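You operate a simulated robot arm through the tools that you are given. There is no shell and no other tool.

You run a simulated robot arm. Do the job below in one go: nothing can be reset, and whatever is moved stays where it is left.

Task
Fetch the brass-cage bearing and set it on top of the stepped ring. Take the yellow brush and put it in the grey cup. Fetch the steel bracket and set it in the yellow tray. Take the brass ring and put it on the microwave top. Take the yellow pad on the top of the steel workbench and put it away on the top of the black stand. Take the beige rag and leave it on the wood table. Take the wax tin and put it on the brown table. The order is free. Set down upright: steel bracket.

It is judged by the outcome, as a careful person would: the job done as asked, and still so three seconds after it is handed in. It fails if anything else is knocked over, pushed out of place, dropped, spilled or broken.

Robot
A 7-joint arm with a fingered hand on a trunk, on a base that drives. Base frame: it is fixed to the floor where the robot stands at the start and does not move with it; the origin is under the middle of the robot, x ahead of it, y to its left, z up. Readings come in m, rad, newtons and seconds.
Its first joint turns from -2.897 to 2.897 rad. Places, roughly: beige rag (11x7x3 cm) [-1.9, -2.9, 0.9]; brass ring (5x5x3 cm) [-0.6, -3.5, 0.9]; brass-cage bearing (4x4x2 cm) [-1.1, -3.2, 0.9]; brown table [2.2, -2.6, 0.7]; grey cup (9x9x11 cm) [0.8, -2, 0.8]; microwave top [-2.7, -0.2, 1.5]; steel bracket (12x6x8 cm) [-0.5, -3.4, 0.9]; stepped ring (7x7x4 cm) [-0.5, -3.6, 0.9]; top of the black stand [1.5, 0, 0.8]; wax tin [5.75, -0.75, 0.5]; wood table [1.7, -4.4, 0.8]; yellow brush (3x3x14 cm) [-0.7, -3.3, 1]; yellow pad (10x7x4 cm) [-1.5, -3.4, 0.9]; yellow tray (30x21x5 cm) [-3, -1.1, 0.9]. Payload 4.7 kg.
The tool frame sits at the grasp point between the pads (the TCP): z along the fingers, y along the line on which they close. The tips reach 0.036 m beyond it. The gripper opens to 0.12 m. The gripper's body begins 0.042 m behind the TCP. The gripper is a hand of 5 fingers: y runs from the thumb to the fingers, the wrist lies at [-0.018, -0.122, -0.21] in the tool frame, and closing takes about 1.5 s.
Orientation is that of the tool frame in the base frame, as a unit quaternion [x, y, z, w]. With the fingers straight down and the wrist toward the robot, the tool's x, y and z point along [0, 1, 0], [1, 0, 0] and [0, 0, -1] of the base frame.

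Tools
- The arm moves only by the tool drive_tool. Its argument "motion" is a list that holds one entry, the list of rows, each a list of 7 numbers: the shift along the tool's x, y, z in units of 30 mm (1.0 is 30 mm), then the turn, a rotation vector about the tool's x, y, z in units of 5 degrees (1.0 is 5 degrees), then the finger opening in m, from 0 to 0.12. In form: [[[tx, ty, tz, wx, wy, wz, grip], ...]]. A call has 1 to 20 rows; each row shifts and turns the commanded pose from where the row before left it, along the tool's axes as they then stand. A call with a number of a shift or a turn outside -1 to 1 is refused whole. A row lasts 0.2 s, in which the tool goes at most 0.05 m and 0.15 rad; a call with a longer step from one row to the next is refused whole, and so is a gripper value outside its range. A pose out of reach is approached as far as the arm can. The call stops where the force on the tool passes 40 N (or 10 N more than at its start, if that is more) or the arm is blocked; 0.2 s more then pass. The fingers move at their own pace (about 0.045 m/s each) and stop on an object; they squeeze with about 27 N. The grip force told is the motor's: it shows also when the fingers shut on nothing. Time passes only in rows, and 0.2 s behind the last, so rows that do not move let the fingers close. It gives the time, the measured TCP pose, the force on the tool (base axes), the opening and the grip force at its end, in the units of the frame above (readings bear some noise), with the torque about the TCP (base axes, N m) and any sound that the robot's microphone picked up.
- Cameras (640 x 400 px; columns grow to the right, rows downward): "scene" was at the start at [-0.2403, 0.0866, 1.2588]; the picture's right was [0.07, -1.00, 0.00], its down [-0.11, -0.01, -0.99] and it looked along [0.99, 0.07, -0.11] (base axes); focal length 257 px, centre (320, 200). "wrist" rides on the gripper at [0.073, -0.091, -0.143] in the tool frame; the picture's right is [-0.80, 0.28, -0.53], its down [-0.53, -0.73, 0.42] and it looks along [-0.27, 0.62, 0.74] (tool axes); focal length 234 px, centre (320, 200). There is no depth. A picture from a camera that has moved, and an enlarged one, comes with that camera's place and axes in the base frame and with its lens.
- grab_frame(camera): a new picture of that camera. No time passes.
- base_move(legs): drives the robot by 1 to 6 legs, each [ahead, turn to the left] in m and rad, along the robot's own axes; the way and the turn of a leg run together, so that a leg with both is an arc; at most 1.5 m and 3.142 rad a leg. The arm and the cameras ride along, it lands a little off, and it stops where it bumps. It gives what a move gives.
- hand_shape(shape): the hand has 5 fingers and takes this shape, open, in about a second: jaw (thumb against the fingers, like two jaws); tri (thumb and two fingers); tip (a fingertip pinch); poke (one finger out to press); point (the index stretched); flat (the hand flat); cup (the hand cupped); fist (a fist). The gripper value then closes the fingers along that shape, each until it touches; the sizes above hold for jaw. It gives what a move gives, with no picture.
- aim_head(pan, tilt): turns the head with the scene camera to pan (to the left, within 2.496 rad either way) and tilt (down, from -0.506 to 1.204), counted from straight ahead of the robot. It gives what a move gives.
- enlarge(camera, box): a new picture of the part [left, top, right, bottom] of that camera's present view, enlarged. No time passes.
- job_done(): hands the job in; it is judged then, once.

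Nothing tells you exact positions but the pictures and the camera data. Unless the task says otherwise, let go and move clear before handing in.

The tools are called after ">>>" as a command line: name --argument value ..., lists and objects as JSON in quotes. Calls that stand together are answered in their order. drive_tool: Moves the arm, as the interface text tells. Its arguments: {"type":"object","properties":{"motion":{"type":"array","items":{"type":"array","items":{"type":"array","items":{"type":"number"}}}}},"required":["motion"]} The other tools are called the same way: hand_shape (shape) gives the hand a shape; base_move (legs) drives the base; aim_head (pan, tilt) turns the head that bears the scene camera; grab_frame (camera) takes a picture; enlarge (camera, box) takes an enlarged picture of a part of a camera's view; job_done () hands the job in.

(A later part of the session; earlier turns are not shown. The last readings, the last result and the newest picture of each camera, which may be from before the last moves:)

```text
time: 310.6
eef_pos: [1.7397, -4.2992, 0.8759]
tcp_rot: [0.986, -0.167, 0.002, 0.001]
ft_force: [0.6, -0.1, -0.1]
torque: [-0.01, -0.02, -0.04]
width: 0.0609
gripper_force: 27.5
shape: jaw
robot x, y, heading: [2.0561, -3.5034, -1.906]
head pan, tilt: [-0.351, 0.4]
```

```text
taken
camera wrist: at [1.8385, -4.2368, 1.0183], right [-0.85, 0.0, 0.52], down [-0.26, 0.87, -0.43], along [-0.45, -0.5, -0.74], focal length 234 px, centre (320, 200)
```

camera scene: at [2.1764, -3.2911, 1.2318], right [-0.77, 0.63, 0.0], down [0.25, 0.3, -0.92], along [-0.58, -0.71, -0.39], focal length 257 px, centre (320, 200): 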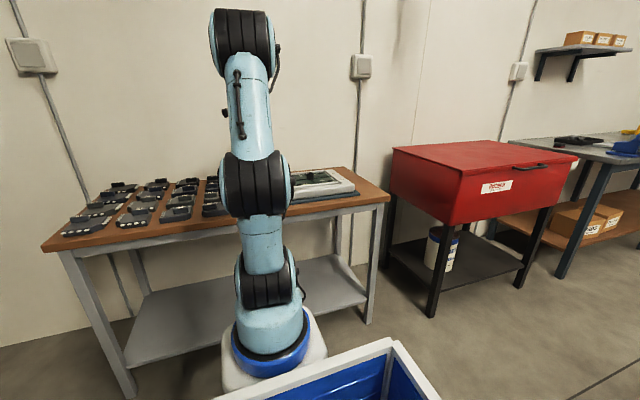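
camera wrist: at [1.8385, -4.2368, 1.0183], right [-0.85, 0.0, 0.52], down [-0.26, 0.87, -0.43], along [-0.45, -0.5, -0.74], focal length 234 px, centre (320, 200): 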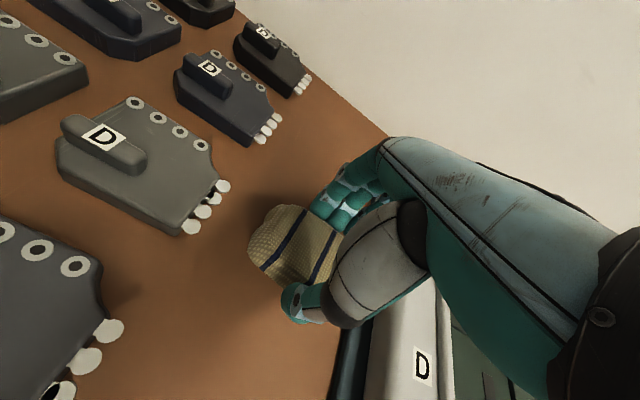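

>>> drive_tool --motion '[[[0, 0, 0.2, 0, 0, 0, 0.0], [0, 0, 0.15, 0, 0, 0, 0.0], [0, 0, 0, 0, 0, 0, 0.0]]]'

>>> drive_tool --motion '[[[0, 0, 0.15, 0, 0, 0, 0.0], [0, 0, 0, 0, 0, 0, 0.0]]]'

>>> drive_tool --motion '[[[0, 0, 0.15, 0, 0, 0, 0.0], [0, 0, 0, 0, 0, 0, 0.0]]]'

>>> drive_tool --motion '[[[0, 0, 0.1, 0, 0, 0, 0.0], [0, 0, 0, 0, 0, 0, 0.0]]]'

>>> grab_frame --camera "wrist"

```text
time: 311.4
eef_pos: [1.7394, -4.2977, 0.866]
tcp_rot: [0.986, -0.168, 0.003, 0.0]
ft_force: [-0.2, 0.4, -0.4]
torque: [-0.01, 0.04, 0.0]
width: 0.0607
gripper_force: 26.6
shape: jaw
robot x, y, heading: [2.0536, -3.5043, -1.901]
head pan, tilt: [-0.351, 0.4]
```

```text
time: 312.0
eef_pos: [1.7391, -4.2984, 0.8603]
tcp_rot: [0.986, -0.168, 0.001, 0.001]
ft_force: [0.6, 0.0, -1.3]
torque: [-0.01, -0.03, -0.02]
width: 0.0608
gripper_force: 27.1
shape: jaw
robot x, y, heading: [2.0556, -3.5056, -1.907]
head pan, tilt: [-0.351, 0.4]
```

```text
time: 312.6
eef_pos: [1.7405, -4.2981, 0.8569]
tcp_rot: [0.986, -0.167, 0.002, 0.001]
ft_force: [-0.1, 0.3, -1.0]
torque: [0.02, 0.0, -0.02]
width: 0.0608
gripper_force: 26.6
shape: jaw
robot x, y, heading: [2.054, -3.504, -1.905]
head pan, tilt: [-0.351, 0.4]
```

```text
time: 313.2
eef_pos: [1.7398, -4.2989, 0.8549]
tcp_rot: [0.986, -0.169, 0.002, 0.001]
ft_force: [0.6, -0.9, -0.4]
torque: [0.01, -0.02, -0.02]
width: 0.0608
gripper_force: 27.2
shape: jaw
robot x, y, heading: [2.053, -3.505, -1.904]
head pan, tilt: [-0.351, 0.4]
```

```text
taken
camera wrist: at [1.8386, -4.2367, 0.9963], right [-0.85, 0.0, 0.52], down [-0.26, 0.87, -0.43], along [-0.45, -0.5, -0.74], focal length 234 px, centre (320, 200)
```

wrist: 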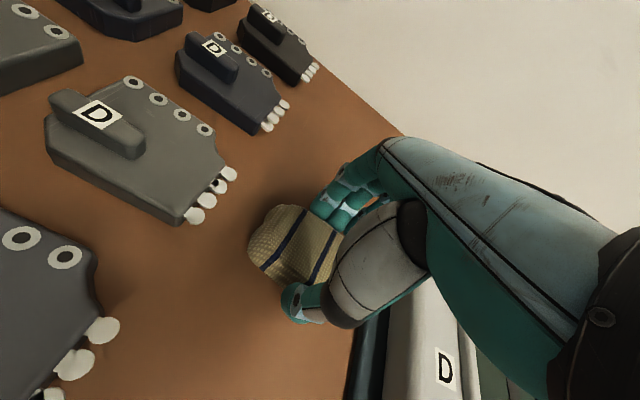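

>>> drive_tool --motion '[[[0, 0, 0.1, 0, 0, 0, 0.0], [0, 0, 0.1, 0, 0, 0, 0.0], [0, 0, 0, 0, 0, 0, 0.0]]]'

>>> drive_tool --motion '[[[0, 0, 0.1, 0, 0, 0, 0.0], [0, 0, 0, 0, 0, 0, 0.0]]]'

>>> drive_tool --motion '[[[0, 0, 0.1, 0, 0, 0, 0.0], [0, 0, 0, 0, 0, 0, 0.0]]]'

>>> drive_tool --motion '[[[0, 0, 0.1, 0, 0, 0, 0.0], [0, 0, 0, 0, 0, 0, 0.0]]]'

```text
time: 314.0
eef_pos: [1.7398, -4.2983, 0.8464]
tcp_rot: [0.986, -0.168, 0.001, 0.001]
ft_force: [-0.4, -0.5, -0.5]
torque: [0.01, 0.01, -0.04]
width: 0.061
gripper_force: 27.5
shape: jaw
robot x, y, heading: [2.0542, -3.5032, -1.901]
head pan, tilt: [-0.351, 0.4]
```

```text
time: 314.6
eef_pos: [1.7394, -4.2985, 0.8438]
tcp_rot: [0.986, -0.167, 0.002, 0.0]
ft_force: [-0.7, 0.8, -0.9]
torque: [-0.03, 0.01, 0.0]
width: 0.0607
gripper_force: 27.5
shape: jaw
robot x, y, heading: [2.0529, -3.504, -1.906]
head pan, tilt: [-0.351, 0.4]
```

```text
time: 315.2
eef_pos: [1.7397, -4.2991, 0.8446]
tcp_rot: [0.986, -0.168, 0.0, 0.002]
ft_force: [0.4, 0.5, 14.0]
torque: [0.08, 0.06, -0.02]
width: 0.0615
gripper_force: 27.2
shape: jaw
robot x, y, heading: [2.0505, -3.5016, -1.905]
head pan, tilt: [-0.351, 0.4]
```

```text
time: 315.8
eef_pos: [1.7396, -4.2988, 0.8428]
tcp_rot: [0.986, -0.168, 0.0, 0.004]
ft_force: [1.0, 2.8, 35.0]
torque: [0.19, 0.05, -0.05]
width: 0.0622
gripper_force: 27.0
shape: jaw
robot x, y, heading: [2.0557, -3.5042, -1.905]
head pan, tilt: [-0.351, 0.4]
```

Contact made with the table. I'll back off 2 mm, open the hand and lift clear.

>>> drive_tool --motion '[[[0, 0, -0.1, 0, 0, 0, 0.05], [0, 0, 0, 0, 0, 0, 0.065], [0, 0, 0, 0, 0, 0, 0.075], [0, 0, 0, 0, 0, 0, 0.085], [0, 0, 0, 0, 0, 0, 0.095], [0, 0, 0, 0, 0, 0, 0.1], [0, 0, 0, 0, 0, 0, 0.1], [0, 0, -0.4, 0, 0, 0, 0.1], [0, 0, -0.8, 0, 0, 0, 0.1], [0, 0, -1, 0, 0, 0, 0.1], [0, 0, -1, 0, 0, 0, 0.1], [0, 0, -1, 0, 0, 0, 0.1], [0, 0, -1, 0, 0, 0, 0.12], [0, 0, -1, 0, 0, 0, 0.12], [0, 0, -1, 0, 0, 0, 0.12], [0, 0, -1, 0, 0, 0, 0.12]]]'

>>> grab_frame --camera "wrist"

```text
time: 319.2
eef_pos: [1.7384, -4.2966, 1.0875]
tcp_rot: [0.986, -0.169, 0.002, -0.001]
ft_force: [0.7, 1.1, 0.4]
torque: [0.03, -0.02, -0.01]
width: 0.1198
gripper_force: 0.0
shape: jaw
robot x, y, heading: [2.0556, -3.504, -1.905]
head pan, tilt: [-0.351, 0.4]
```

```text
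taken
camera wrist: at [1.8375, -4.2359, 1.2296], right [-0.85, 0.0, 0.52], down [-0.26, 0.87, -0.42], along [-0.45, -0.5, -0.74], focal length 234 px, centre (320, 200)
```

wrist: 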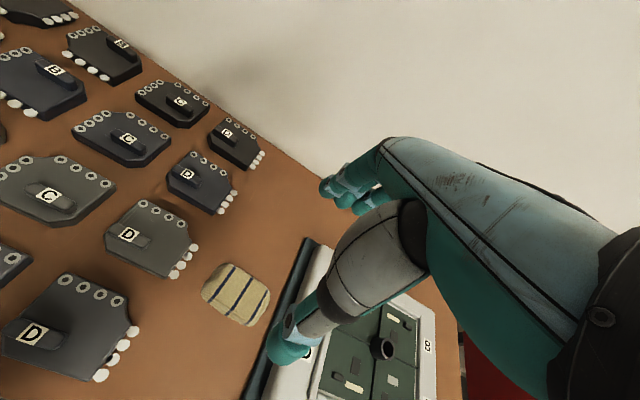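

The rag is on the wood table, clear of everything. I'll retract and look east toward the wax tin.

>>> drive_tool --motion '[[[0, -1, -0.5, 0, 0, 0, 0.12], [0, -1, -0.5, 0, 0, 0, 0.12], [0, -1, -0.5, 0, 0, 0, 0.12], [0, -1, 0, 0, 0, 0, 0.12], [0, -1, 0, 0, 0, 0, 0.12], [0, -1, 0, 0, 0, 0, 0.12], [0, -1, 0, 0, 0, 0, 0.12], [0, -1, 0, 0, 0, 0, 0.12], [0, -1, 0, 0, 0, 0, 0.12], [0, -1, 0, 0, 0, 0, 0.12], [0, -1, 0, 0, 0, 0, 0.12], [0, -1, 0, 0, 0, 0, 0.12]]]'

>>> aim_head --pan 1.6 --tilt 0.4

>>> grab_frame --camera "scene"

>>> aim_head --pan 2.4 --tilt 0.4

>>> grab_frame --camera "scene"

>>> aim_head --pan -2.3 --tilt 0.4

>>> grab_frame --camera "scene"

```text
time: 321.8
eef_pos: [1.8579, -3.9586, 1.133]
tcp_rot: [0.986, -0.167, 0.001, 0.001]
ft_force: [-0.7, 0.5, 0.3]
torque: [0.01, -0.03, 0.02]
width: 0.1199
gripper_force: 0.1
shape: jaw
robot x, y, heading: [2.0511, -3.5057, -1.903]
head pan, tilt: [-0.351, 0.4]
```

```text
time: 323.7
eef_pos: [1.8594, -3.9585, 1.1327]
tcp_rot: [0.986, -0.167, 0.001, 0.001]
ft_force: [0.2, 0.1, 0.1]
torque: [0.0, 0.01, 0.0]
width: 0.1195
gripper_force: 0.0
shape: jaw
robot x, y, heading: [2.0536, -3.5037, -1.906]
head pan, tilt: [1.6, 0.4]
```

```text
taken
camera scene: at [2.3234, -3.2473, 1.2319], right [-0.3, -0.95, 0.0], down [-0.37, 0.12, -0.92], along [0.88, -0.28, -0.39], focal length 257 px, centre (320, 200)
```

scene: 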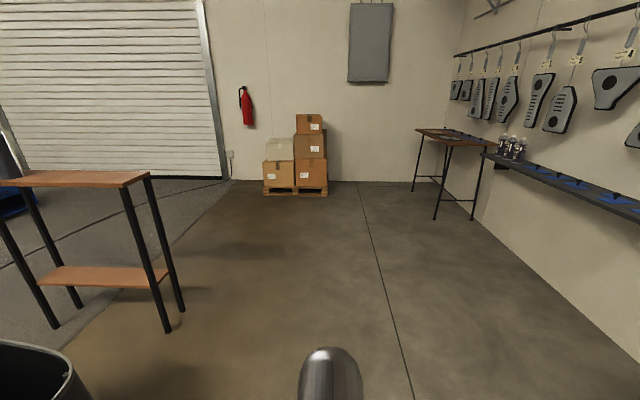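

```text
time: 324.9
eef_pos: [1.8585, -3.9591, 1.1324]
tcp_rot: [0.986, -0.167, 0.002, 0.0]
ft_force: [-0.5, 0.1, 0.3]
torque: [0.01, -0.02, -0.01]
width: 0.1199
gripper_force: 0.1
shape: jaw
robot x, y, heading: [2.0531, -3.505, -1.901]
head pan, tilt: [2.4, 0.4]
```

```text
taken
camera scene: at [2.3166, -3.1755, 1.2319], right [0.47, -0.88, 0.0], down [-0.34, -0.18, -0.92], along [0.81, 0.44, -0.39], focal length 257 px, centre (320, 200)
```

scene: 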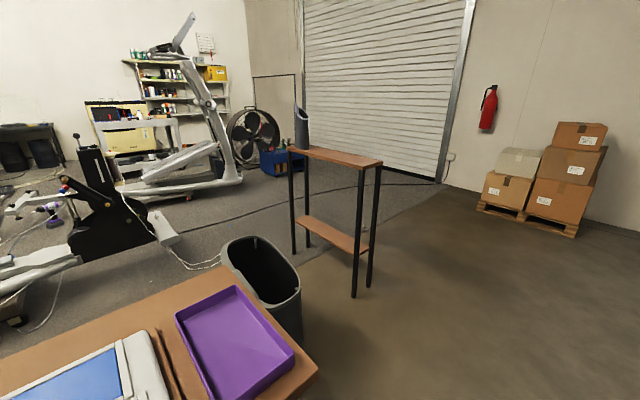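

```text
time: 328.6
eef_pos: [1.8581, -3.9599, 1.1334]
tcp_rot: [0.986, -0.168, 0.002, 0.001]
ft_force: [-0.3, -0.2, 0.4]
torque: [0.0, 0.01, 0.02]
width: 0.1198
gripper_force: 0.0
shape: jaw
robot x, y, heading: [2.0498, -3.5053, -1.901]
head pan, tilt: [-2.3, 0.4]
```

```text
taken
camera scene: at [2.19, -3.1385, 1.2319], right [0.87, 0.49, 0.0], down [0.19, -0.34, -0.92], along [-0.45, 0.81, -0.39], focal length 257 px, centre (320, 200)
```

scene: 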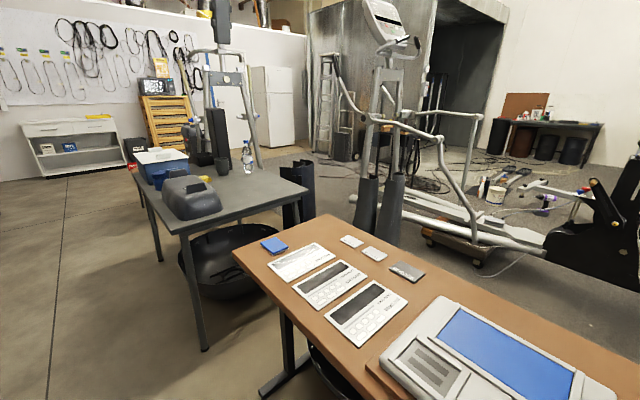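

>>> aim_head --pan 2.4 --tilt 0.3

>>> enlarge --camera "scene" --box '[200, 70, 360, 170]'

```text
time: 332.3
eef_pos: [1.8588, -3.9592, 1.1315]
tcp_rot: [0.986, -0.168, 0.002, -0.001]
ft_force: [-0.1, 1.0, 0.0]
torque: [0.0, 0.04, 0.0]
width: 0.1196
gripper_force: 0.1
shape: jaw
robot x, y, heading: [2.0515, -3.5044, -1.905]
head pan, tilt: [2.4, 0.3]
```

```text
4.00 times, centred on (280, 120) of scene
camera zoom: at [2.3172, -3.1751, 1.2411], right [0.47, -0.88, 0.0], down [-0.26, -0.14, -0.96], along [0.84, 0.45, -0.3], focal length 1028 px, centre (480, 520)
```

zoom: 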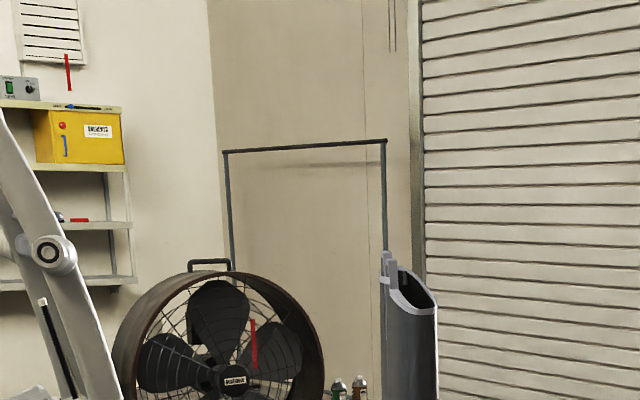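

The tin lies northeast past the narrow table. I'll drive east through open floor and then look north.

>>> base_move --legs '[[0.0, 1.88], [1.0, 0.0], [0.85, 0.0], [0.0, 1.0]]'

>>> aim_head --pan 0.4 --tilt 0.3

>>> grab_frame --camera "scene"

>>> aim_head --pan -0.4 --tilt 0.3

>>> grab_frame --camera "scene"

```text
time: 348.7
eef_pos: [4.2077, -3.1602, 1.1319]
tcp_rot: [0.294, 0.956, 0.001, -0.001]
ft_force: [0.5, 0.6, -0.1]
torque: [-0.02, -0.04, 0.0]
width: 0.1197
gripper_force: 0.1
shape: jaw
robot x, y, heading: [3.8994, -3.5493, 0.977]
head pan, tilt: [2.4, 0.3]
```

```text
time: 350.6
eef_pos: [4.2071, -3.1604, 1.1325]
tcp_rot: [0.294, 0.956, 0.001, -0.002]
ft_force: [0.0, -0.3, 0.2]
torque: [0.01, 0.03, 0.01]
width: 0.1198
gripper_force: 0.0
shape: jaw
robot x, y, heading: [3.9038, -3.5511, 0.98]
head pan, tilt: [0.4, 0.3]
```

```text
taken
camera scene: at [3.6673, -3.6857, 1.2411], right [0.98, -0.19, 0.0], down [-0.06, -0.29, -0.96], along [0.18, 0.94, -0.3], focal length 257 px, centre (320, 200)
```

scene: 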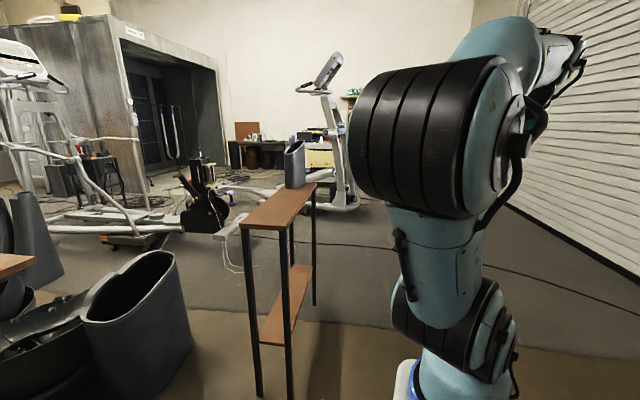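

```text
time: 351.7
eef_pos: [4.2076, -3.16, 1.1323]
tcp_rot: [0.295, 0.955, 0.001, -0.002]
ft_force: [0.1, -0.4, -0.5]
torque: [0.02, 0.02, 0.03]
width: 0.1194
gripper_force: 0.1
shape: jaw
robot x, y, heading: [3.9033, -3.5502, 0.979]
head pan, tilt: [-0.4, 0.3]
```

```text
taken
camera scene: at [3.7276, -3.7263, 1.2411], right [0.55, -0.84, 0.0], down [-0.25, -0.16, -0.96], along [0.8, 0.52, -0.3], focal length 257 px, centre (320, 200)
```

scene: 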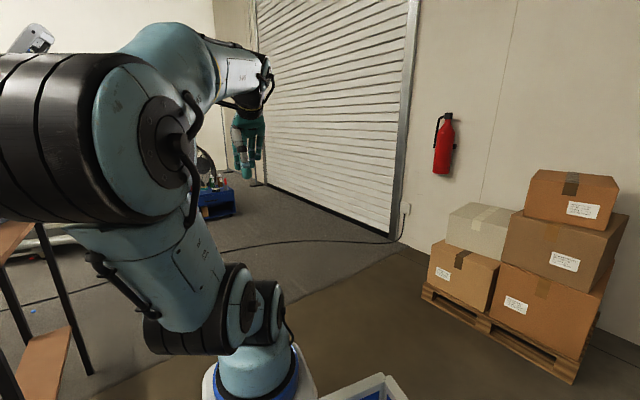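

The blue crate at about (5.7, -0.75) holds small bottles; the wax tin should be there. Zooming in.

>>> enlarge --camera "scene" --box '[185, 165, 249, 225]'

>>> base_move --legs '[[1.0, 0.0], [0.5, 0.0]]'

>>> aim_head --pan -0.35 --tilt 0.5

>>> grab_frame --camera "scene"

>>> grab_frame --camera "wrist"

```text
6.67 times, centred on (217, 195) of scene
camera zoom: at [3.7276, -3.7263, 1.2411], right [0.55, -0.84, 0.0], down [-0.25, -0.16, -0.96], along [0.8, 0.52, -0.3], focal length 1714 px, centre (1007, 233)
```

zoom: 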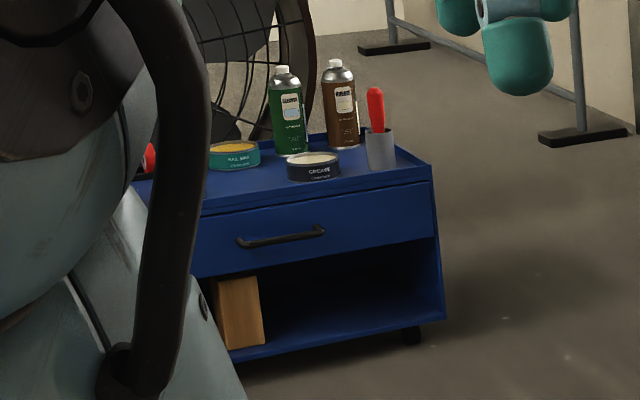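

```text
time: 359.5
eef_pos: [5.0471, -1.9218, 1.1319]
tcp_rot: [0.295, 0.956, 0.002, -0.001]
ft_force: [0.0, -1.2, -1.1]
torque: [0.0, 0.0, -0.01]
width: 0.12
gripper_force: 0.1
shape: jaw
robot x, y, heading: [4.74, -2.3057, 0.979]
head pan, tilt: [-0.4, 0.3]
```

```text
time: 360.2
eef_pos: [5.0478, -1.9212, 1.132]
tcp_rot: [0.295, 0.955, 0.001, -0.002]
ft_force: [0.0, 0.3, 0.3]
torque: [0.0, 0.02, -0.02]
width: 0.1198
gripper_force: 0.2
shape: jaw
robot x, y, heading: [4.7445, -2.31, 0.974]
head pan, tilt: [-0.351, 0.499]
```

```text
taken
camera scene: at [4.5619, -2.4843, 1.2228], right [0.58, -0.81, 0.0], down [-0.39, -0.28, -0.88], along [0.71, 0.51, -0.48], focal length 257 px, centre (320, 200)
```

scene: 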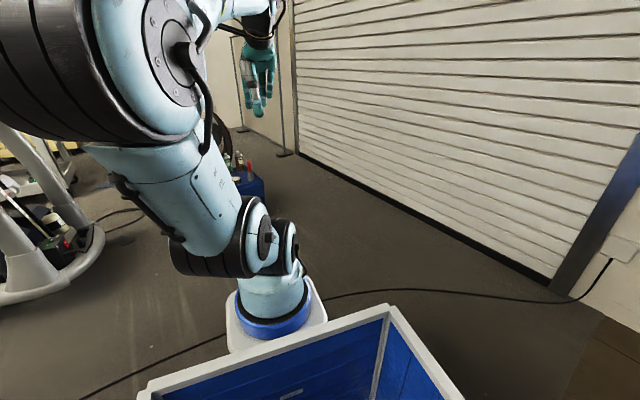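

```text
taken
camera wrist: at [4.9366, -1.9568, 1.2749], right [0.82, -0.22, 0.52], down [0.03, -0.9, -0.43], along [0.57, 0.36, -0.74], focal length 234 px, centre (320, 200)
```

wrist: 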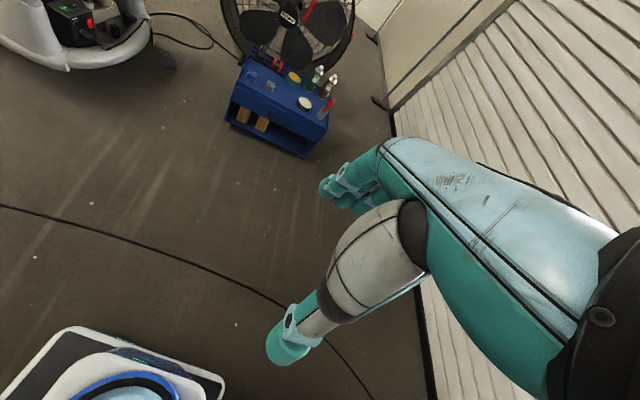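

>>> enlarge --camera "wrist" --box '[215, 35, 359, 125]'

```text
4.44 times, centred on (287, 80) of wrist
camera zoom: at [4.9366, -1.9568, 1.2749], right [0.82, -0.22, 0.52], down [0.03, -0.9, -0.43], along [0.57, 0.36, -0.74], focal length 1041 px, centre (467, 733)
```

zoom: 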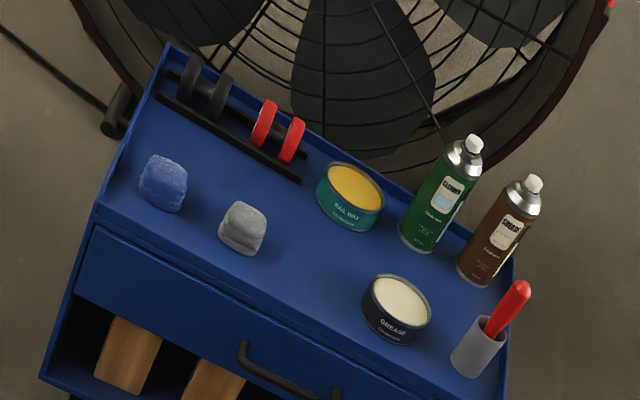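

The "RAIL WAX" tin (teal, yellow content) is at the back of the blue cart between a wheel rack and a green bottle. I'll drive up to face the cart.

>>> base_move --legs '[[0.0, -0.244], [0.856, 0.0], [0.0, 0.644]]'

>>> aim_head --pan 0.0 --tilt 0.6

>>> grab_frame --camera "scene"

>>> grab_frame --camera "wrist"

```text
time: 367.4
eef_pos: [5.5251, -1.259, 1.1317]
tcp_rot: [0.107, 0.994, -0.001, -0.002]
ft_force: [-0.1, -0.2, 0.0]
torque: [0.0, -0.01, 0.03]
width: 0.1196
gripper_force: 0.1
shape: jaw
robot x, y, heading: [5.3893, -1.7301, 1.365]
head pan, tilt: [-0.351, 0.499]
```

```text
time: 368.2
eef_pos: [5.5264, -1.2597, 1.1327]
tcp_rot: [0.106, 0.994, 0.001, -0.002]
ft_force: [-0.5, -0.5, 1.1]
torque: [0.0, 0.01, 0.01]
width: 0.1197
gripper_force: 0.1
shape: jaw
robot x, y, heading: [5.3896, -1.7345, 1.361]
head pan, tilt: [0.0, 0.6]
```

```text
taken
camera scene: at [5.2571, -1.9537, 1.2136], right [0.98, -0.21, 0.0], down [-0.12, -0.55, -0.83], along [0.17, 0.81, -0.56], focal length 257 px, centre (320, 200)
```

scene: 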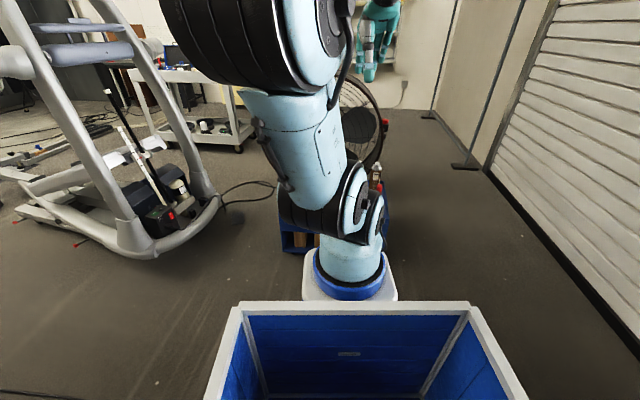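

```text
taken
camera wrist: at [5.4357, -1.3342, 1.2749], right [0.85, 0.1, 0.52], down [0.36, -0.83, -0.43], along [0.39, 0.55, -0.74], focal length 234 px, centre (320, 200)
```

wrist: 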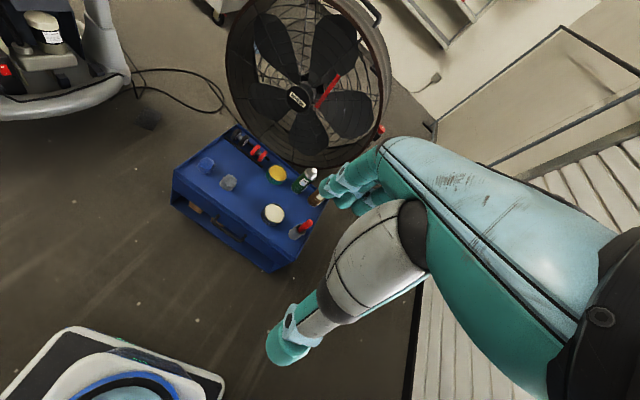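

Triangulating two views, the tin's lid is at about (5.66, -0.63, 0.385) on a low cart. I'll square up to the cart and close in.

>>> base_move --legs '[[0.0, -0.09], [0.3, 0.0]]'

>>> drive_tool --motion '[[[0.8, 0, 1, 0, 0, 0, 0.12], [0.8, 0, 1, 0, 0, 0, 0.12], [0.8, 0, 1, 0, 0, 0, 0.12], [0.8, 0, 1, 0, 0, 0, 0.12], [0.8, 0, 1, 0, 0, 0, 0.12], [0, 0, 1, 0, 0, 0, 0.12], [0, 0, 1, 0, 0, 0, 0.12], [0, 0, 1, 0, 0, 0, 0.12], [0, 0, 1, 0, 0, 0, 0.12], [0, 0, 1, 0, 0, 0, 0.12]]]'

>>> grab_frame --camera "wrist"

```text
time: 370.7
eef_pos: [5.655, -0.9885, 1.1312]
tcp_rot: [0.151, 0.988, 0.001, -0.003]
ft_force: [0.7, 0.4, -0.6]
torque: [0.01, -0.04, -0.02]
width: 0.1196
gripper_force: 0.0
shape: jaw
robot x, y, heading: [5.4769, -1.448, 1.272]
head pan, tilt: [0.0, 0.6]
```

```text
time: 372.9
eef_pos: [5.5409, -0.9517, 0.8334]
tcp_rot: [0.151, 0.988, 0.001, -0.002]
ft_force: [0.1, -0.9, -0.2]
torque: [0.01, 0.0, -0.02]
width: 0.1195
gripper_force: 0.1
shape: jaw
robot x, y, heading: [5.4757, -1.4468, 1.271]
head pan, tilt: [0.0, 0.6]
```

```text
taken
camera wrist: at [5.4447, -1.0192, 0.9757], right [0.85, 0.02, 0.52], down [0.29, -0.86, -0.43], along [0.44, 0.51, -0.74], focal length 234 px, centre (320, 200)
```

wrist: 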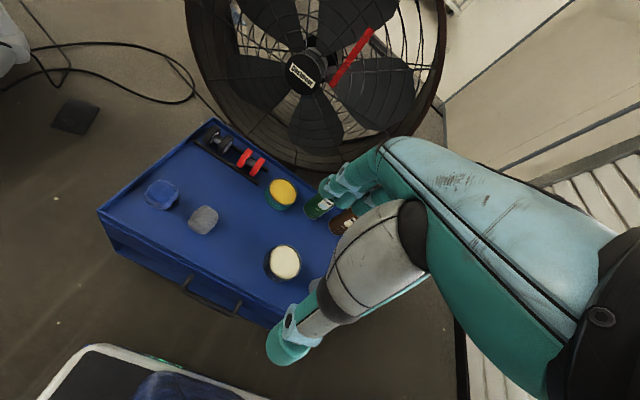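

>>> drive_tool --motion '[[[-0.06, 0.97, 0, 0, 0, 0, 0.115], [-0.06, 0.97, 0, 0, 0, 0, 0.115], [-0.06, 0.97, 0, 0, 0, 0, 0.115], [-0.06, 0.97, 0, 0, 0, 0, 0.115], [-0.06, 0.97, 0, 0, 0, 0, 0.115], [-0.06, 0.97, 0, 0, 0, 0, 0.115], [-0.06, 0.97, 0, 0, 0, 0, 0.115], [-0.06, 0.97, 0, 0, 0, 0, 0.115], [-0.06, 0.97, 0, 0, 0, 0, 0.115], [-0.06, 0.97, 0, 0, 0, 0, 0.115], [-0.06, 0.97, 0, 0, 0, 0, 0.115], [-0.06, 0.97, 0, 0, 0, 0, 0.115], [0, 0, 1, 0, 0, 0, 0.115], [0, 0, 1, 0, 0, 0, 0.115], [0, 0, 1, 0, 0, 0, 0.115], [0, 0, 1, 0, 0, 0, 0.115], [0, 0, 1, 0, 0, 0, 0.115]]]'

>>> grab_frame --camera "wrist"

>>> aim_head --pan -0.2 --tilt 0.7

>>> grab_frame --camera "scene"

```text
time: 376.5
eef_pos: [5.6658, -0.6259, 0.6839]
tcp_rot: [0.152, 0.988, 0.002, -0.001]
ft_force: [0.1, -0.7, -0.2]
torque: [-0.01, -0.01, 0.0]
width: 0.1153
gripper_force: 0.0
shape: jaw
robot x, y, heading: [5.4715, -1.446, 1.269]
head pan, tilt: [0.0, 0.6]
```

```text
taken
camera wrist: at [5.5696, -0.6915, 0.8259], right [0.85, 0.02, 0.52], down [0.29, -0.86, -0.43], along [0.44, 0.51, -0.74], focal length 234 px, centre (320, 200)
```

wrist: 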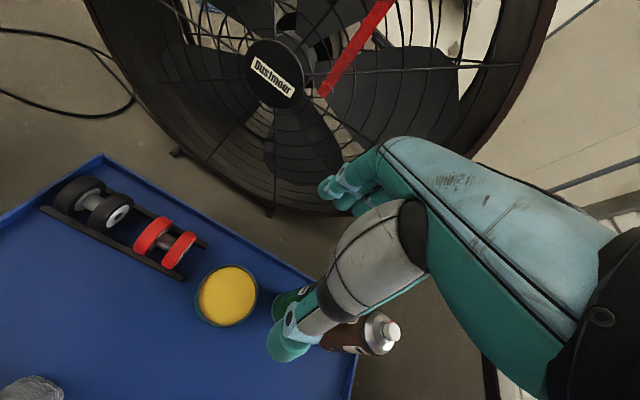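

```text
time: 377.2
eef_pos: [5.6657, -0.6251, 0.6832]
tcp_rot: [0.151, 0.989, 0.001, -0.002]
ft_force: [0.1, 0.0, -0.4]
torque: [-0.03, 0.02, 0.0]
width: 0.115
gripper_force: 0.1
shape: jaw
robot x, y, heading: [5.4773, -1.4542, 1.272]
head pan, tilt: [-0.201, 0.7]
```

```text
taken
camera scene: at [5.3404, -1.6658, 1.205], right [0.88, -0.48, 0.0], down [-0.31, -0.57, -0.77], along [0.37, 0.67, -0.64], focal length 257 px, centre (320, 200)
```

scene: 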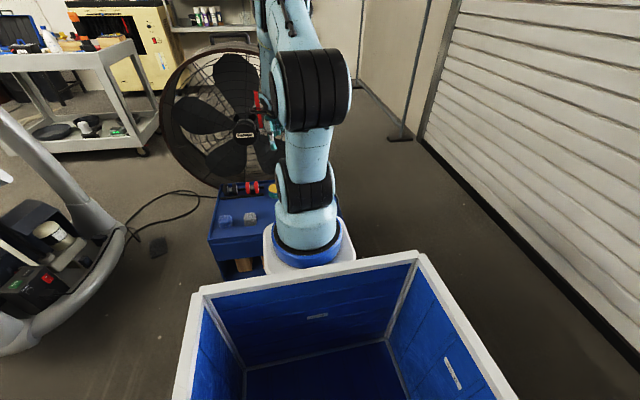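

The tin is between the rack and the bottles, so I'll turn the hand 40° to keep the fingers clear of the green bottle, then descend part-way and re-check.

>>> drive_tool --motion '[[[0.33, -0.43, 0, 0, 0, -1, 0.115], [0, 0, 0, 0, 0, -1, 0.115], [0, 0, 0, 0, 0, -1, 0.115], [0, 0, 0, 0, 0, -1, 0.115], [0, 0, 0, 0, 0, -1, 0.115], [0, 0, 0, 0, 0, -1, 0.115], [0, 0, 0, 0, 0, -1, 0.115], [0, 0, 0, 0, 0, -1, 0.115], [0, 0, 1, 0, 0, 0, 0.115], [0, 0, 1, 0, 0, 0, 0.115], [0, 0, 1, 0, 0, 0, 0.115]]]'

>>> grab_frame --camera "wrist"

```text
time: 379.6
eef_pos: [5.651, -0.635, 0.5929]
tcp_rot: [-0.196, 0.981, 0.001, 0.0]
ft_force: [0.0, -0.6, -0.1]
torque: [-0.01, -0.02, 0.0]
width: 0.1152
gripper_force: 0.0
shape: jaw
robot x, y, heading: [5.4774, -1.4494, 1.272]
head pan, tilt: [-0.201, 0.7]
```

```text
taken
camera wrist: at [5.6197, -0.748, 0.7358], right [0.64, 0.57, 0.53], down [0.77, -0.47, -0.43], along [0.01, 0.68, -0.74], focal length 234 px, centre (320, 200)
```

wrist: 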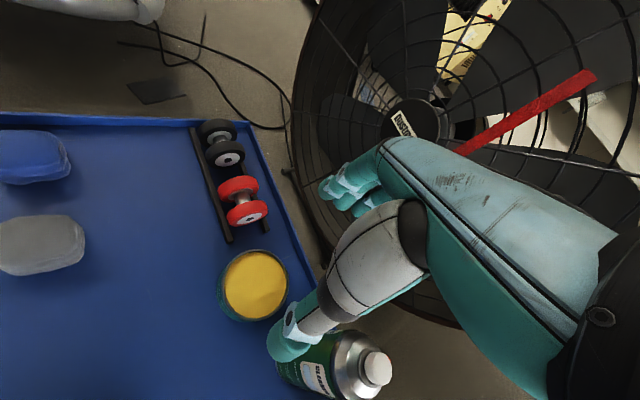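

The fingers have clear lanes on both sides of the tin. I'll open fully and descend further.

>>> drive_tool --motion '[[[-0.17, 0, 0.5, 0, 0, 0, 0.12], [0, 0, 1, 0, 0, 0, 0.12], [0, 0, 1, 0, 0, 0, 0.12], [0, 0, 1, 0, 0, 0, 0.12], [0, 0, 0.9, 0, 0, 0, 0.12], [0, 0, 0, 0, 0, 0, 0.12]]]'

>>> grab_frame --camera "wrist"

>>> grab_frame --camera "scene"

```text
time: 381.1
eef_pos: [5.6568, -0.6334, 0.4604]
tcp_rot: [-0.196, 0.981, 0.001, -0.001]
ft_force: [0.5, 0.2, 0.5]
torque: [0.02, -0.02, -0.02]
width: 0.1197
gripper_force: 0.0
shape: jaw
robot x, y, heading: [5.4731, -1.4482, 1.271]
head pan, tilt: [-0.201, 0.7]
```

```text
taken
camera wrist: at [5.625, -0.7458, 0.6029], right [0.64, 0.57, 0.52], down [0.77, -0.47, -0.43], along [0.01, 0.68, -0.74], focal length 234 px, centre (320, 200)
```

wrist: 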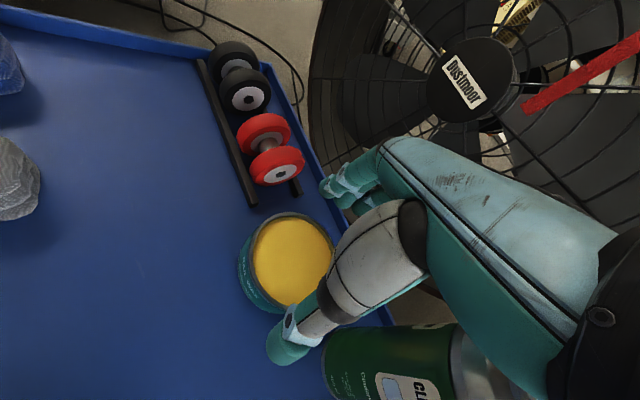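

```text
taken
camera scene: at [5.3405, -1.6658, 1.205], right [0.88, -0.48, 0.0], down [-0.31, -0.57, -0.76], along [0.37, 0.67, -0.64], focal length 257 px, centre (320, 200)
```

scene: 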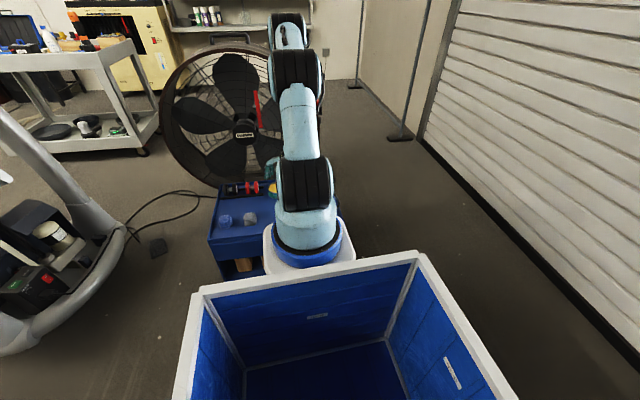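

Nearly there; the tin is centred. Descending the last few centimetres.

>>> drive_tool --motion '[[[0.08, 0, 0.6, 0, 0, 0, 0.12], [0, 0, 0.5, 0, 0, 0, 0.12], [0, 0, 0.3, 0, 0, 0, 0.12], [0, 0, 0, 0, 0, 0, 0.12]]]'

>>> grab_frame --camera "wrist"

```text
time: 382.1
eef_pos: [5.6531, -0.6324, 0.4176]
tcp_rot: [-0.196, 0.981, 0.001, -0.001]
ft_force: [0.4, 0.4, -0.4]
torque: [-0.02, 0.03, 0.01]
width: 0.1195
gripper_force: 0.0
shape: jaw
robot x, y, heading: [5.4762, -1.4499, 1.273]
head pan, tilt: [-0.201, 0.7]
```

```text
taken
camera wrist: at [5.6224, -0.7462, 0.5609], right [0.64, 0.57, 0.52], down [0.77, -0.47, -0.43], along [0.01, 0.68, -0.74], focal length 234 px, centre (320, 200)
```

wrist: 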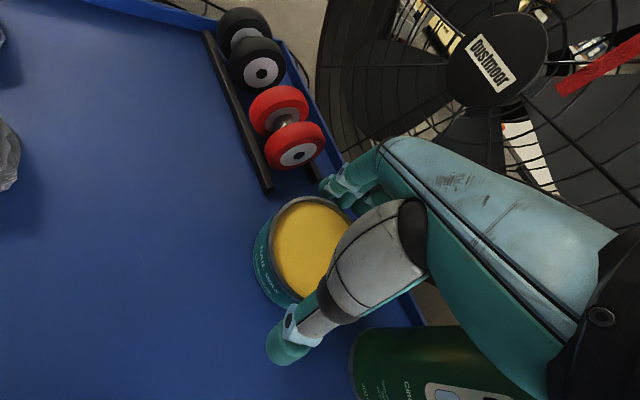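

>>> drive_tool --motion '[[[0, 0, 0.15, 0, 0, 0, 0.12], [0, 0, 0.15, 0, 0, 0, 0.12], [0, 0, 0, 0, 0, 0, 0.1], [0, 0, 0, 0, 0, 0, 0.08], [0, 0, 0, 0, 0, 0, 0.05], [0, 0, 0, 0, 0, 0, 0.02], [0, 0, 0, 0, 0, 0, 0.0], [0, 0, 0, 0, 0, 0, 0.0], [0, 0, 0, 0, 0, 0, 0.0]]]'

>>> grab_frame --camera "wrist"

```text
time: 384.1
eef_pos: [5.6538, -0.6337, 0.4107]
tcp_rot: [-0.196, 0.981, 0.0, -0.001]
ft_force: [0.2, -0.8, -0.1]
torque: [-0.07, 0.01, 0.01]
width: 0.0882
gripper_force: 28.0
shape: jaw
robot x, y, heading: [5.4739, -1.4489, 1.27]
head pan, tilt: [-0.201, 0.7]
```

```text
taken
camera wrist: at [5.6221, -0.7465, 0.5519], right [0.64, 0.57, 0.52], down [0.77, -0.47, -0.43], along [0.01, 0.68, -0.74], focal length 234 px, centre (320, 200)
```

wrist: 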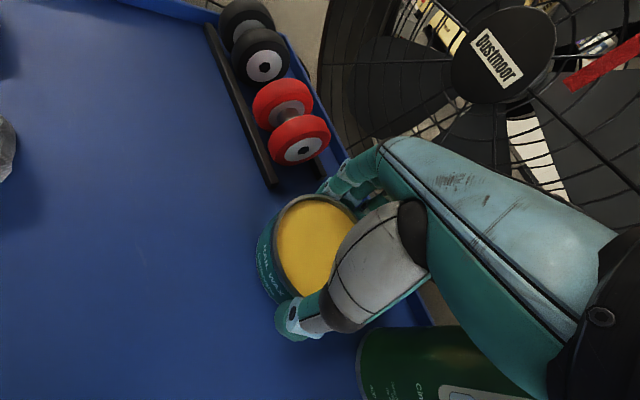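

The tin is gripped at 0.088 m. Lifting it slowly straight up.

>>> drive_tool --motion '[[[0, 0, -0.2, 0, 0, 0, 0.0], [0, 0, -0.4, 0, 0, 0, 0.0], [0, 0, -0.6, 0, 0, 0, 0.0], [0, 0, -0.8, 0, 0, 0, 0.0], [0, 0, -0.8, 0, 0, 0, 0.0]]]'

>>> grab_frame --camera "wrist"

```text
time: 385.2
eef_pos: [5.6535, -0.6342, 0.494]
tcp_rot: [-0.196, 0.981, 0.001, -0.002]
ft_force: [-0.1, -1.3, -5.0]
torque: [0.02, -0.01, 0.01]
width: 0.0885
gripper_force: 26.9
shape: jaw
robot x, y, heading: [5.4759, -1.4498, 1.271]
head pan, tilt: [-0.201, 0.7]
```

```text
taken
camera wrist: at [5.6221, -0.7465, 0.6358], right [0.64, 0.57, 0.52], down [0.77, -0.47, -0.43], along [0.01, 0.68, -0.74], focal length 234 px, centre (320, 200)
```

wrist: 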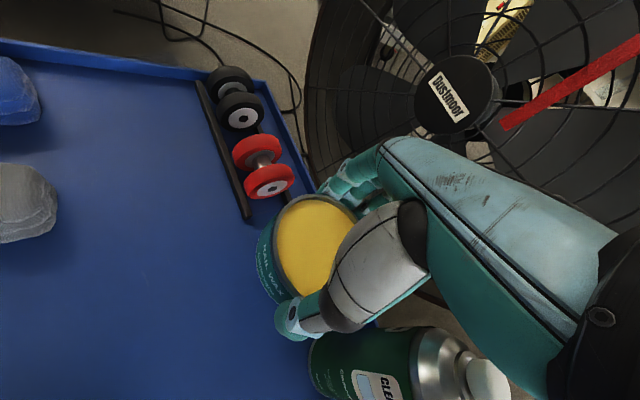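

>>> drive_tool --motion '[[[0, 0, -1, 0, 0, 0, 0.0], [0, 0, -1, 0, 0, 0, 0.0], [0, 0, -1, 0, 0, 0, 0.0], [0, 0, -1, 0, 0, 0, 0.0], [0, 0, -1, 0, 0, 0, 0.0], [0, 0, -1, 0, 0, 0, 0.0], [0, 0, -1, 0, 0, 0, 0.0], [0, 0, -1, 0, 0, 0, 0.0], [0, 0, -1, 0, 0, 0, 0.0], [0, 0, -1, 0, 0, 0, 0.0], [0.5, -0.6, -0.7, 0, 0, 0, 0.0], [0.5, -0.6, -0.7, 0, 0, 0, 0.0], [0.5, -0.6, -0.7, 0, 0, 0, 0.0], [0.5, -0.6, -0.7, 0, 0, 0, 0.0], [0.5, -0.6, -0.7, 0, 0, 0, 0.0], [0.5, -0.6, -0.7, 0, 0, 0, 0.0], [0.5, -0.6, -0.7, 0, 0, 0, 0.0], [0.5, -0.6, -0.7, 0, 0, 0, 0.0], [0.5, -0.6, -0.7, 0, 0, 0, 0.0], [0.5, -0.6, -0.7, 0, 0, 0, 0.0]]]'

>>> drive_tool --motion '[[[0.4, -0.5, 0, 0, 0, 1, 0.0], [0.5, -0.5, 0, 0, 0, 1, 0.0], [0.5, -0.5, 0, 0, 0, 1, 0.0], [0.4, -0.5, 0, 0, 0, 1, 0.0], [0, 0, 0, 0, 0, 1, 0.0], [0, 0, 0, 0, 0, 1, 0.0], [0, 0, 0, 0, 0, 1, 0.0], [0, 0, 0, 0, 0, 1, 0.0]]]'

>>> grab_frame --camera "wrist"

```text
time: 389.4
eef_pos: [5.587, -0.8584, 1.0026]
tcp_rot: [-0.196, 0.981, -0.001, -0.001]
ft_force: [0.1, 0.9, -4.1]
torque: [-0.06, 0.03, 0.0]
width: 0.0883
gripper_force: 27.0
shape: jaw
robot x, y, heading: [5.4757, -1.4464, 1.273]
head pan, tilt: [-0.201, 0.7]
```

```text
time: 391.2
eef_pos: [5.5898, -0.908, 0.9901]
tcp_rot: [0.017, 1.0, 0.004, -0.008]
ft_force: [-0.6, 0.6, -4.2]
torque: [0.01, 0.01, 0.0]
width: 0.0882
gripper_force: 26.9
shape: jaw
out of reach, approached as far as the arm can: row 4, 5, 6, 7, 8
robot x, y, heading: [5.4743, -1.4483, 1.275]
head pan, tilt: [-0.201, 0.7]
```

```text
taken
camera wrist: at [5.5169, -0.9981, 1.1332], right [0.82, 0.25, 0.51], down [0.5, -0.75, -0.44], along [0.28, 0.62, -0.74], focal length 234 px, centre (320, 200)
```

wrist: 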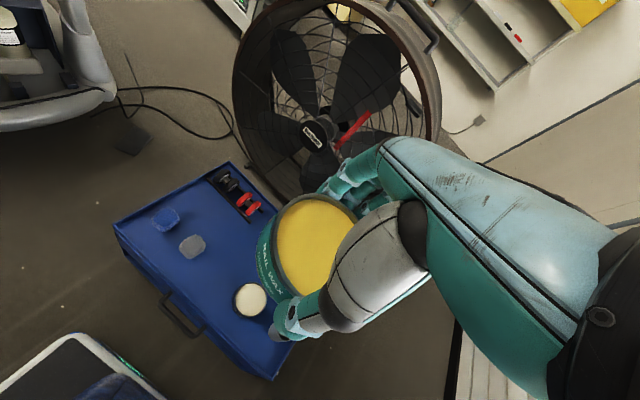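

The hand stopped short of full re-alignment, but the tin is secure. I'll raise a bit and retry the rotation.

>>> drive_tool --motion '[[[0, 0.5, -1, 0, 0, 0, 0.0], [0, 0.5, -1, 0, 0, 0, 0.0], [0, 0.3, -1, 0, 0, 0, 0.0], [0, 0, -1, 0, 0, 0, 0.0], [0, 0, 0, 0, 0, 1, 0.0], [0, 0, 0, 0, 0, 1, 0.0], [0, 0, 0, 0, 0, 1, 0.0], [0, 0, 0, 0, 0, 0, 0.0]]]'

>>> grab_frame --camera "wrist"

>>> grab_frame --camera "scene"

```text
time: 393.1
eef_pos: [5.6117, -0.8548, 1.0664]
tcp_rot: [0.014, 1.0, 0.004, -0.012]
ft_force: [0.5, 0.0, -4.1]
torque: [-0.04, 0.02, 0.0]
width: 0.0884
gripper_force: 27.2
shape: jaw
out of reach, approached as far as the arm can: row 1, 2, 3, 4, 5, 6, 7
robot x, y, heading: [5.477, -1.4491, 1.268]
head pan, tilt: [-0.201, 0.7]
```

```text
taken
camera wrist: at [5.5403, -0.9461, 1.2094], right [0.82, 0.25, 0.51], down [0.5, -0.74, -0.44], along [0.27, 0.62, -0.74], focal length 234 px, centre (320, 200)
```

wrist: 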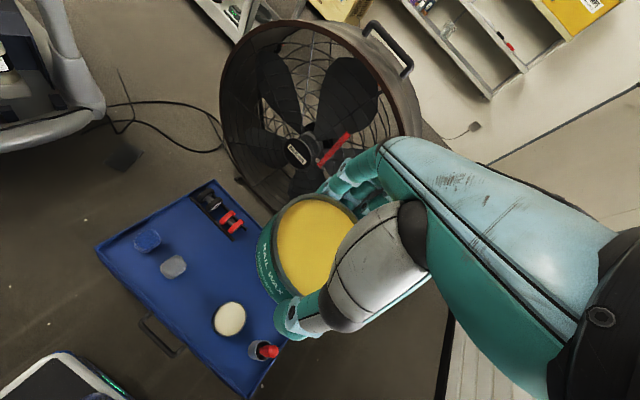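

```text
taken
camera scene: at [5.3405, -1.6658, 1.205], right [0.88, -0.48, 0.0], down [-0.31, -0.57, -0.76], along [0.37, 0.67, -0.64], focal length 257 px, centre (320, 200)
```

scene: 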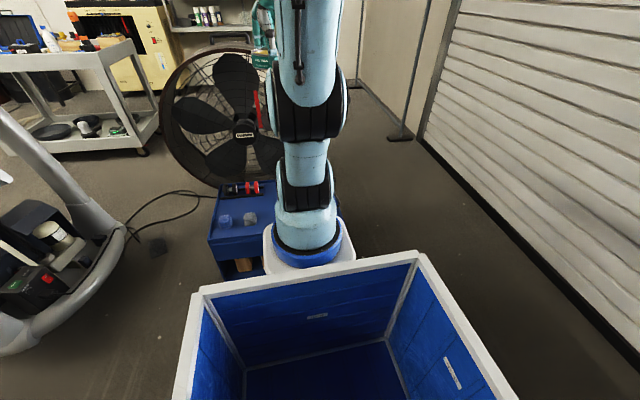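

The tin is steady. I'll back away from the cart and drive to the brown table, going round the narrow table.

>>> base_move --legs '[[-0.35, 0.0], [0.0, 2.766], [1.135, 0.0], [1.135, 0.0], [0.0, -0.894], [1.0, 0.0]]'

>>> grab_frame --camera "wrist"

```text
time: 419.7
eef_pos: [2.3149, -3.5612, 1.066]
tcp_rot: [0.794, -0.607, 0.007, 0.01]
ft_force: [-0.2, 0.1, -4.7]
torque: [0.01, -0.03, 0.01]
width: 0.0878
gripper_force: 27.0
shape: jaw
robot x, y, heading: [2.9286, -3.5192, 3.136]
head pan, tilt: [-0.201, 0.7]
```

```text
taken
camera wrist: at [2.4235, -3.6042, 1.2094], right [-0.48, 0.71, 0.51], down [0.57, 0.69, -0.44], along [-0.67, 0.08, -0.74], focal length 234 px, centre (320, 200)
```

wrist: 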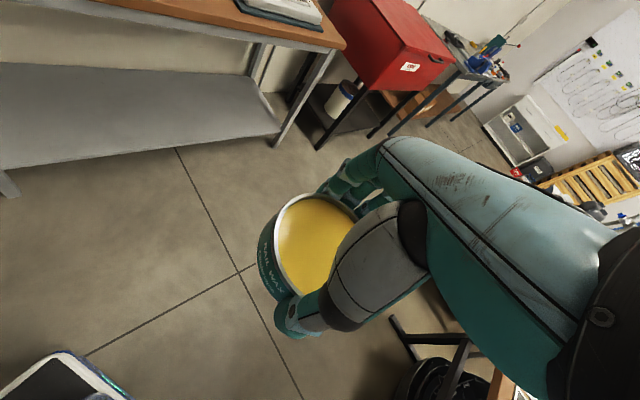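

>>> base_move --legs '[[0.75, 0.0], [0.0, -0.316], [0.77, 0.0], [0.0, -1.571]]'

>>> aim_head --pan -0.3 --tilt 0.4

>>> grab_frame --camera "scene"

>>> grab_frame --camera "wrist"

```text
time: 432.3
eef_pos: [1.5986, -2.6786, 1.0656]
tcp_rot: [0.028, 1.0, 0.005, -0.011]
ft_force: [-0.3, 0.3, -4.3]
torque: [-0.04, 0.01, -0.01]
width: 0.0876
gripper_force: 27.1
shape: jaw
robot x, y, heading: [1.451, -3.2686, 1.244]
head pan, tilt: [-0.201, 0.7]
```

```text
time: 433.1
eef_pos: [1.6008, -2.6782, 1.0659]
tcp_rot: [0.027, 1.0, 0.005, -0.011]
ft_force: [-0.1, 1.3, -4.8]
torque: [-0.03, -0.03, 0.02]
width: 0.0875
gripper_force: 26.5
shape: jaw
robot x, y, heading: [1.4483, -3.2676, 1.246]
head pan, tilt: [-0.3, 0.4]
```

```text
taken
camera scene: at [1.3178, -3.4798, 1.2318], right [0.81, -0.59, 0.0], down [-0.23, -0.32, -0.92], along [0.54, 0.75, -0.39], focal length 257 px, centre (320, 200)
```

scene: 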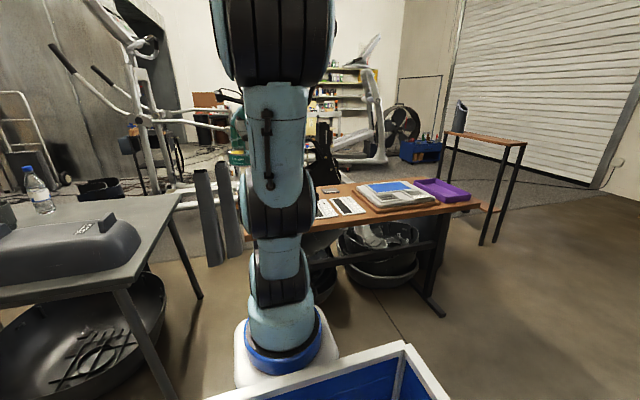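

```text
taken
camera wrist: at [1.5253, -2.7673, 1.2093], right [0.83, 0.23, 0.51], down [0.48, -0.76, -0.44], along [0.28, 0.61, -0.74], focal length 234 px, centre (320, 200)
```

wrist: 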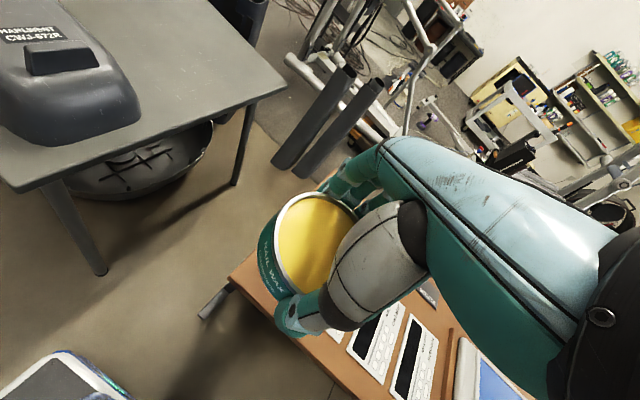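

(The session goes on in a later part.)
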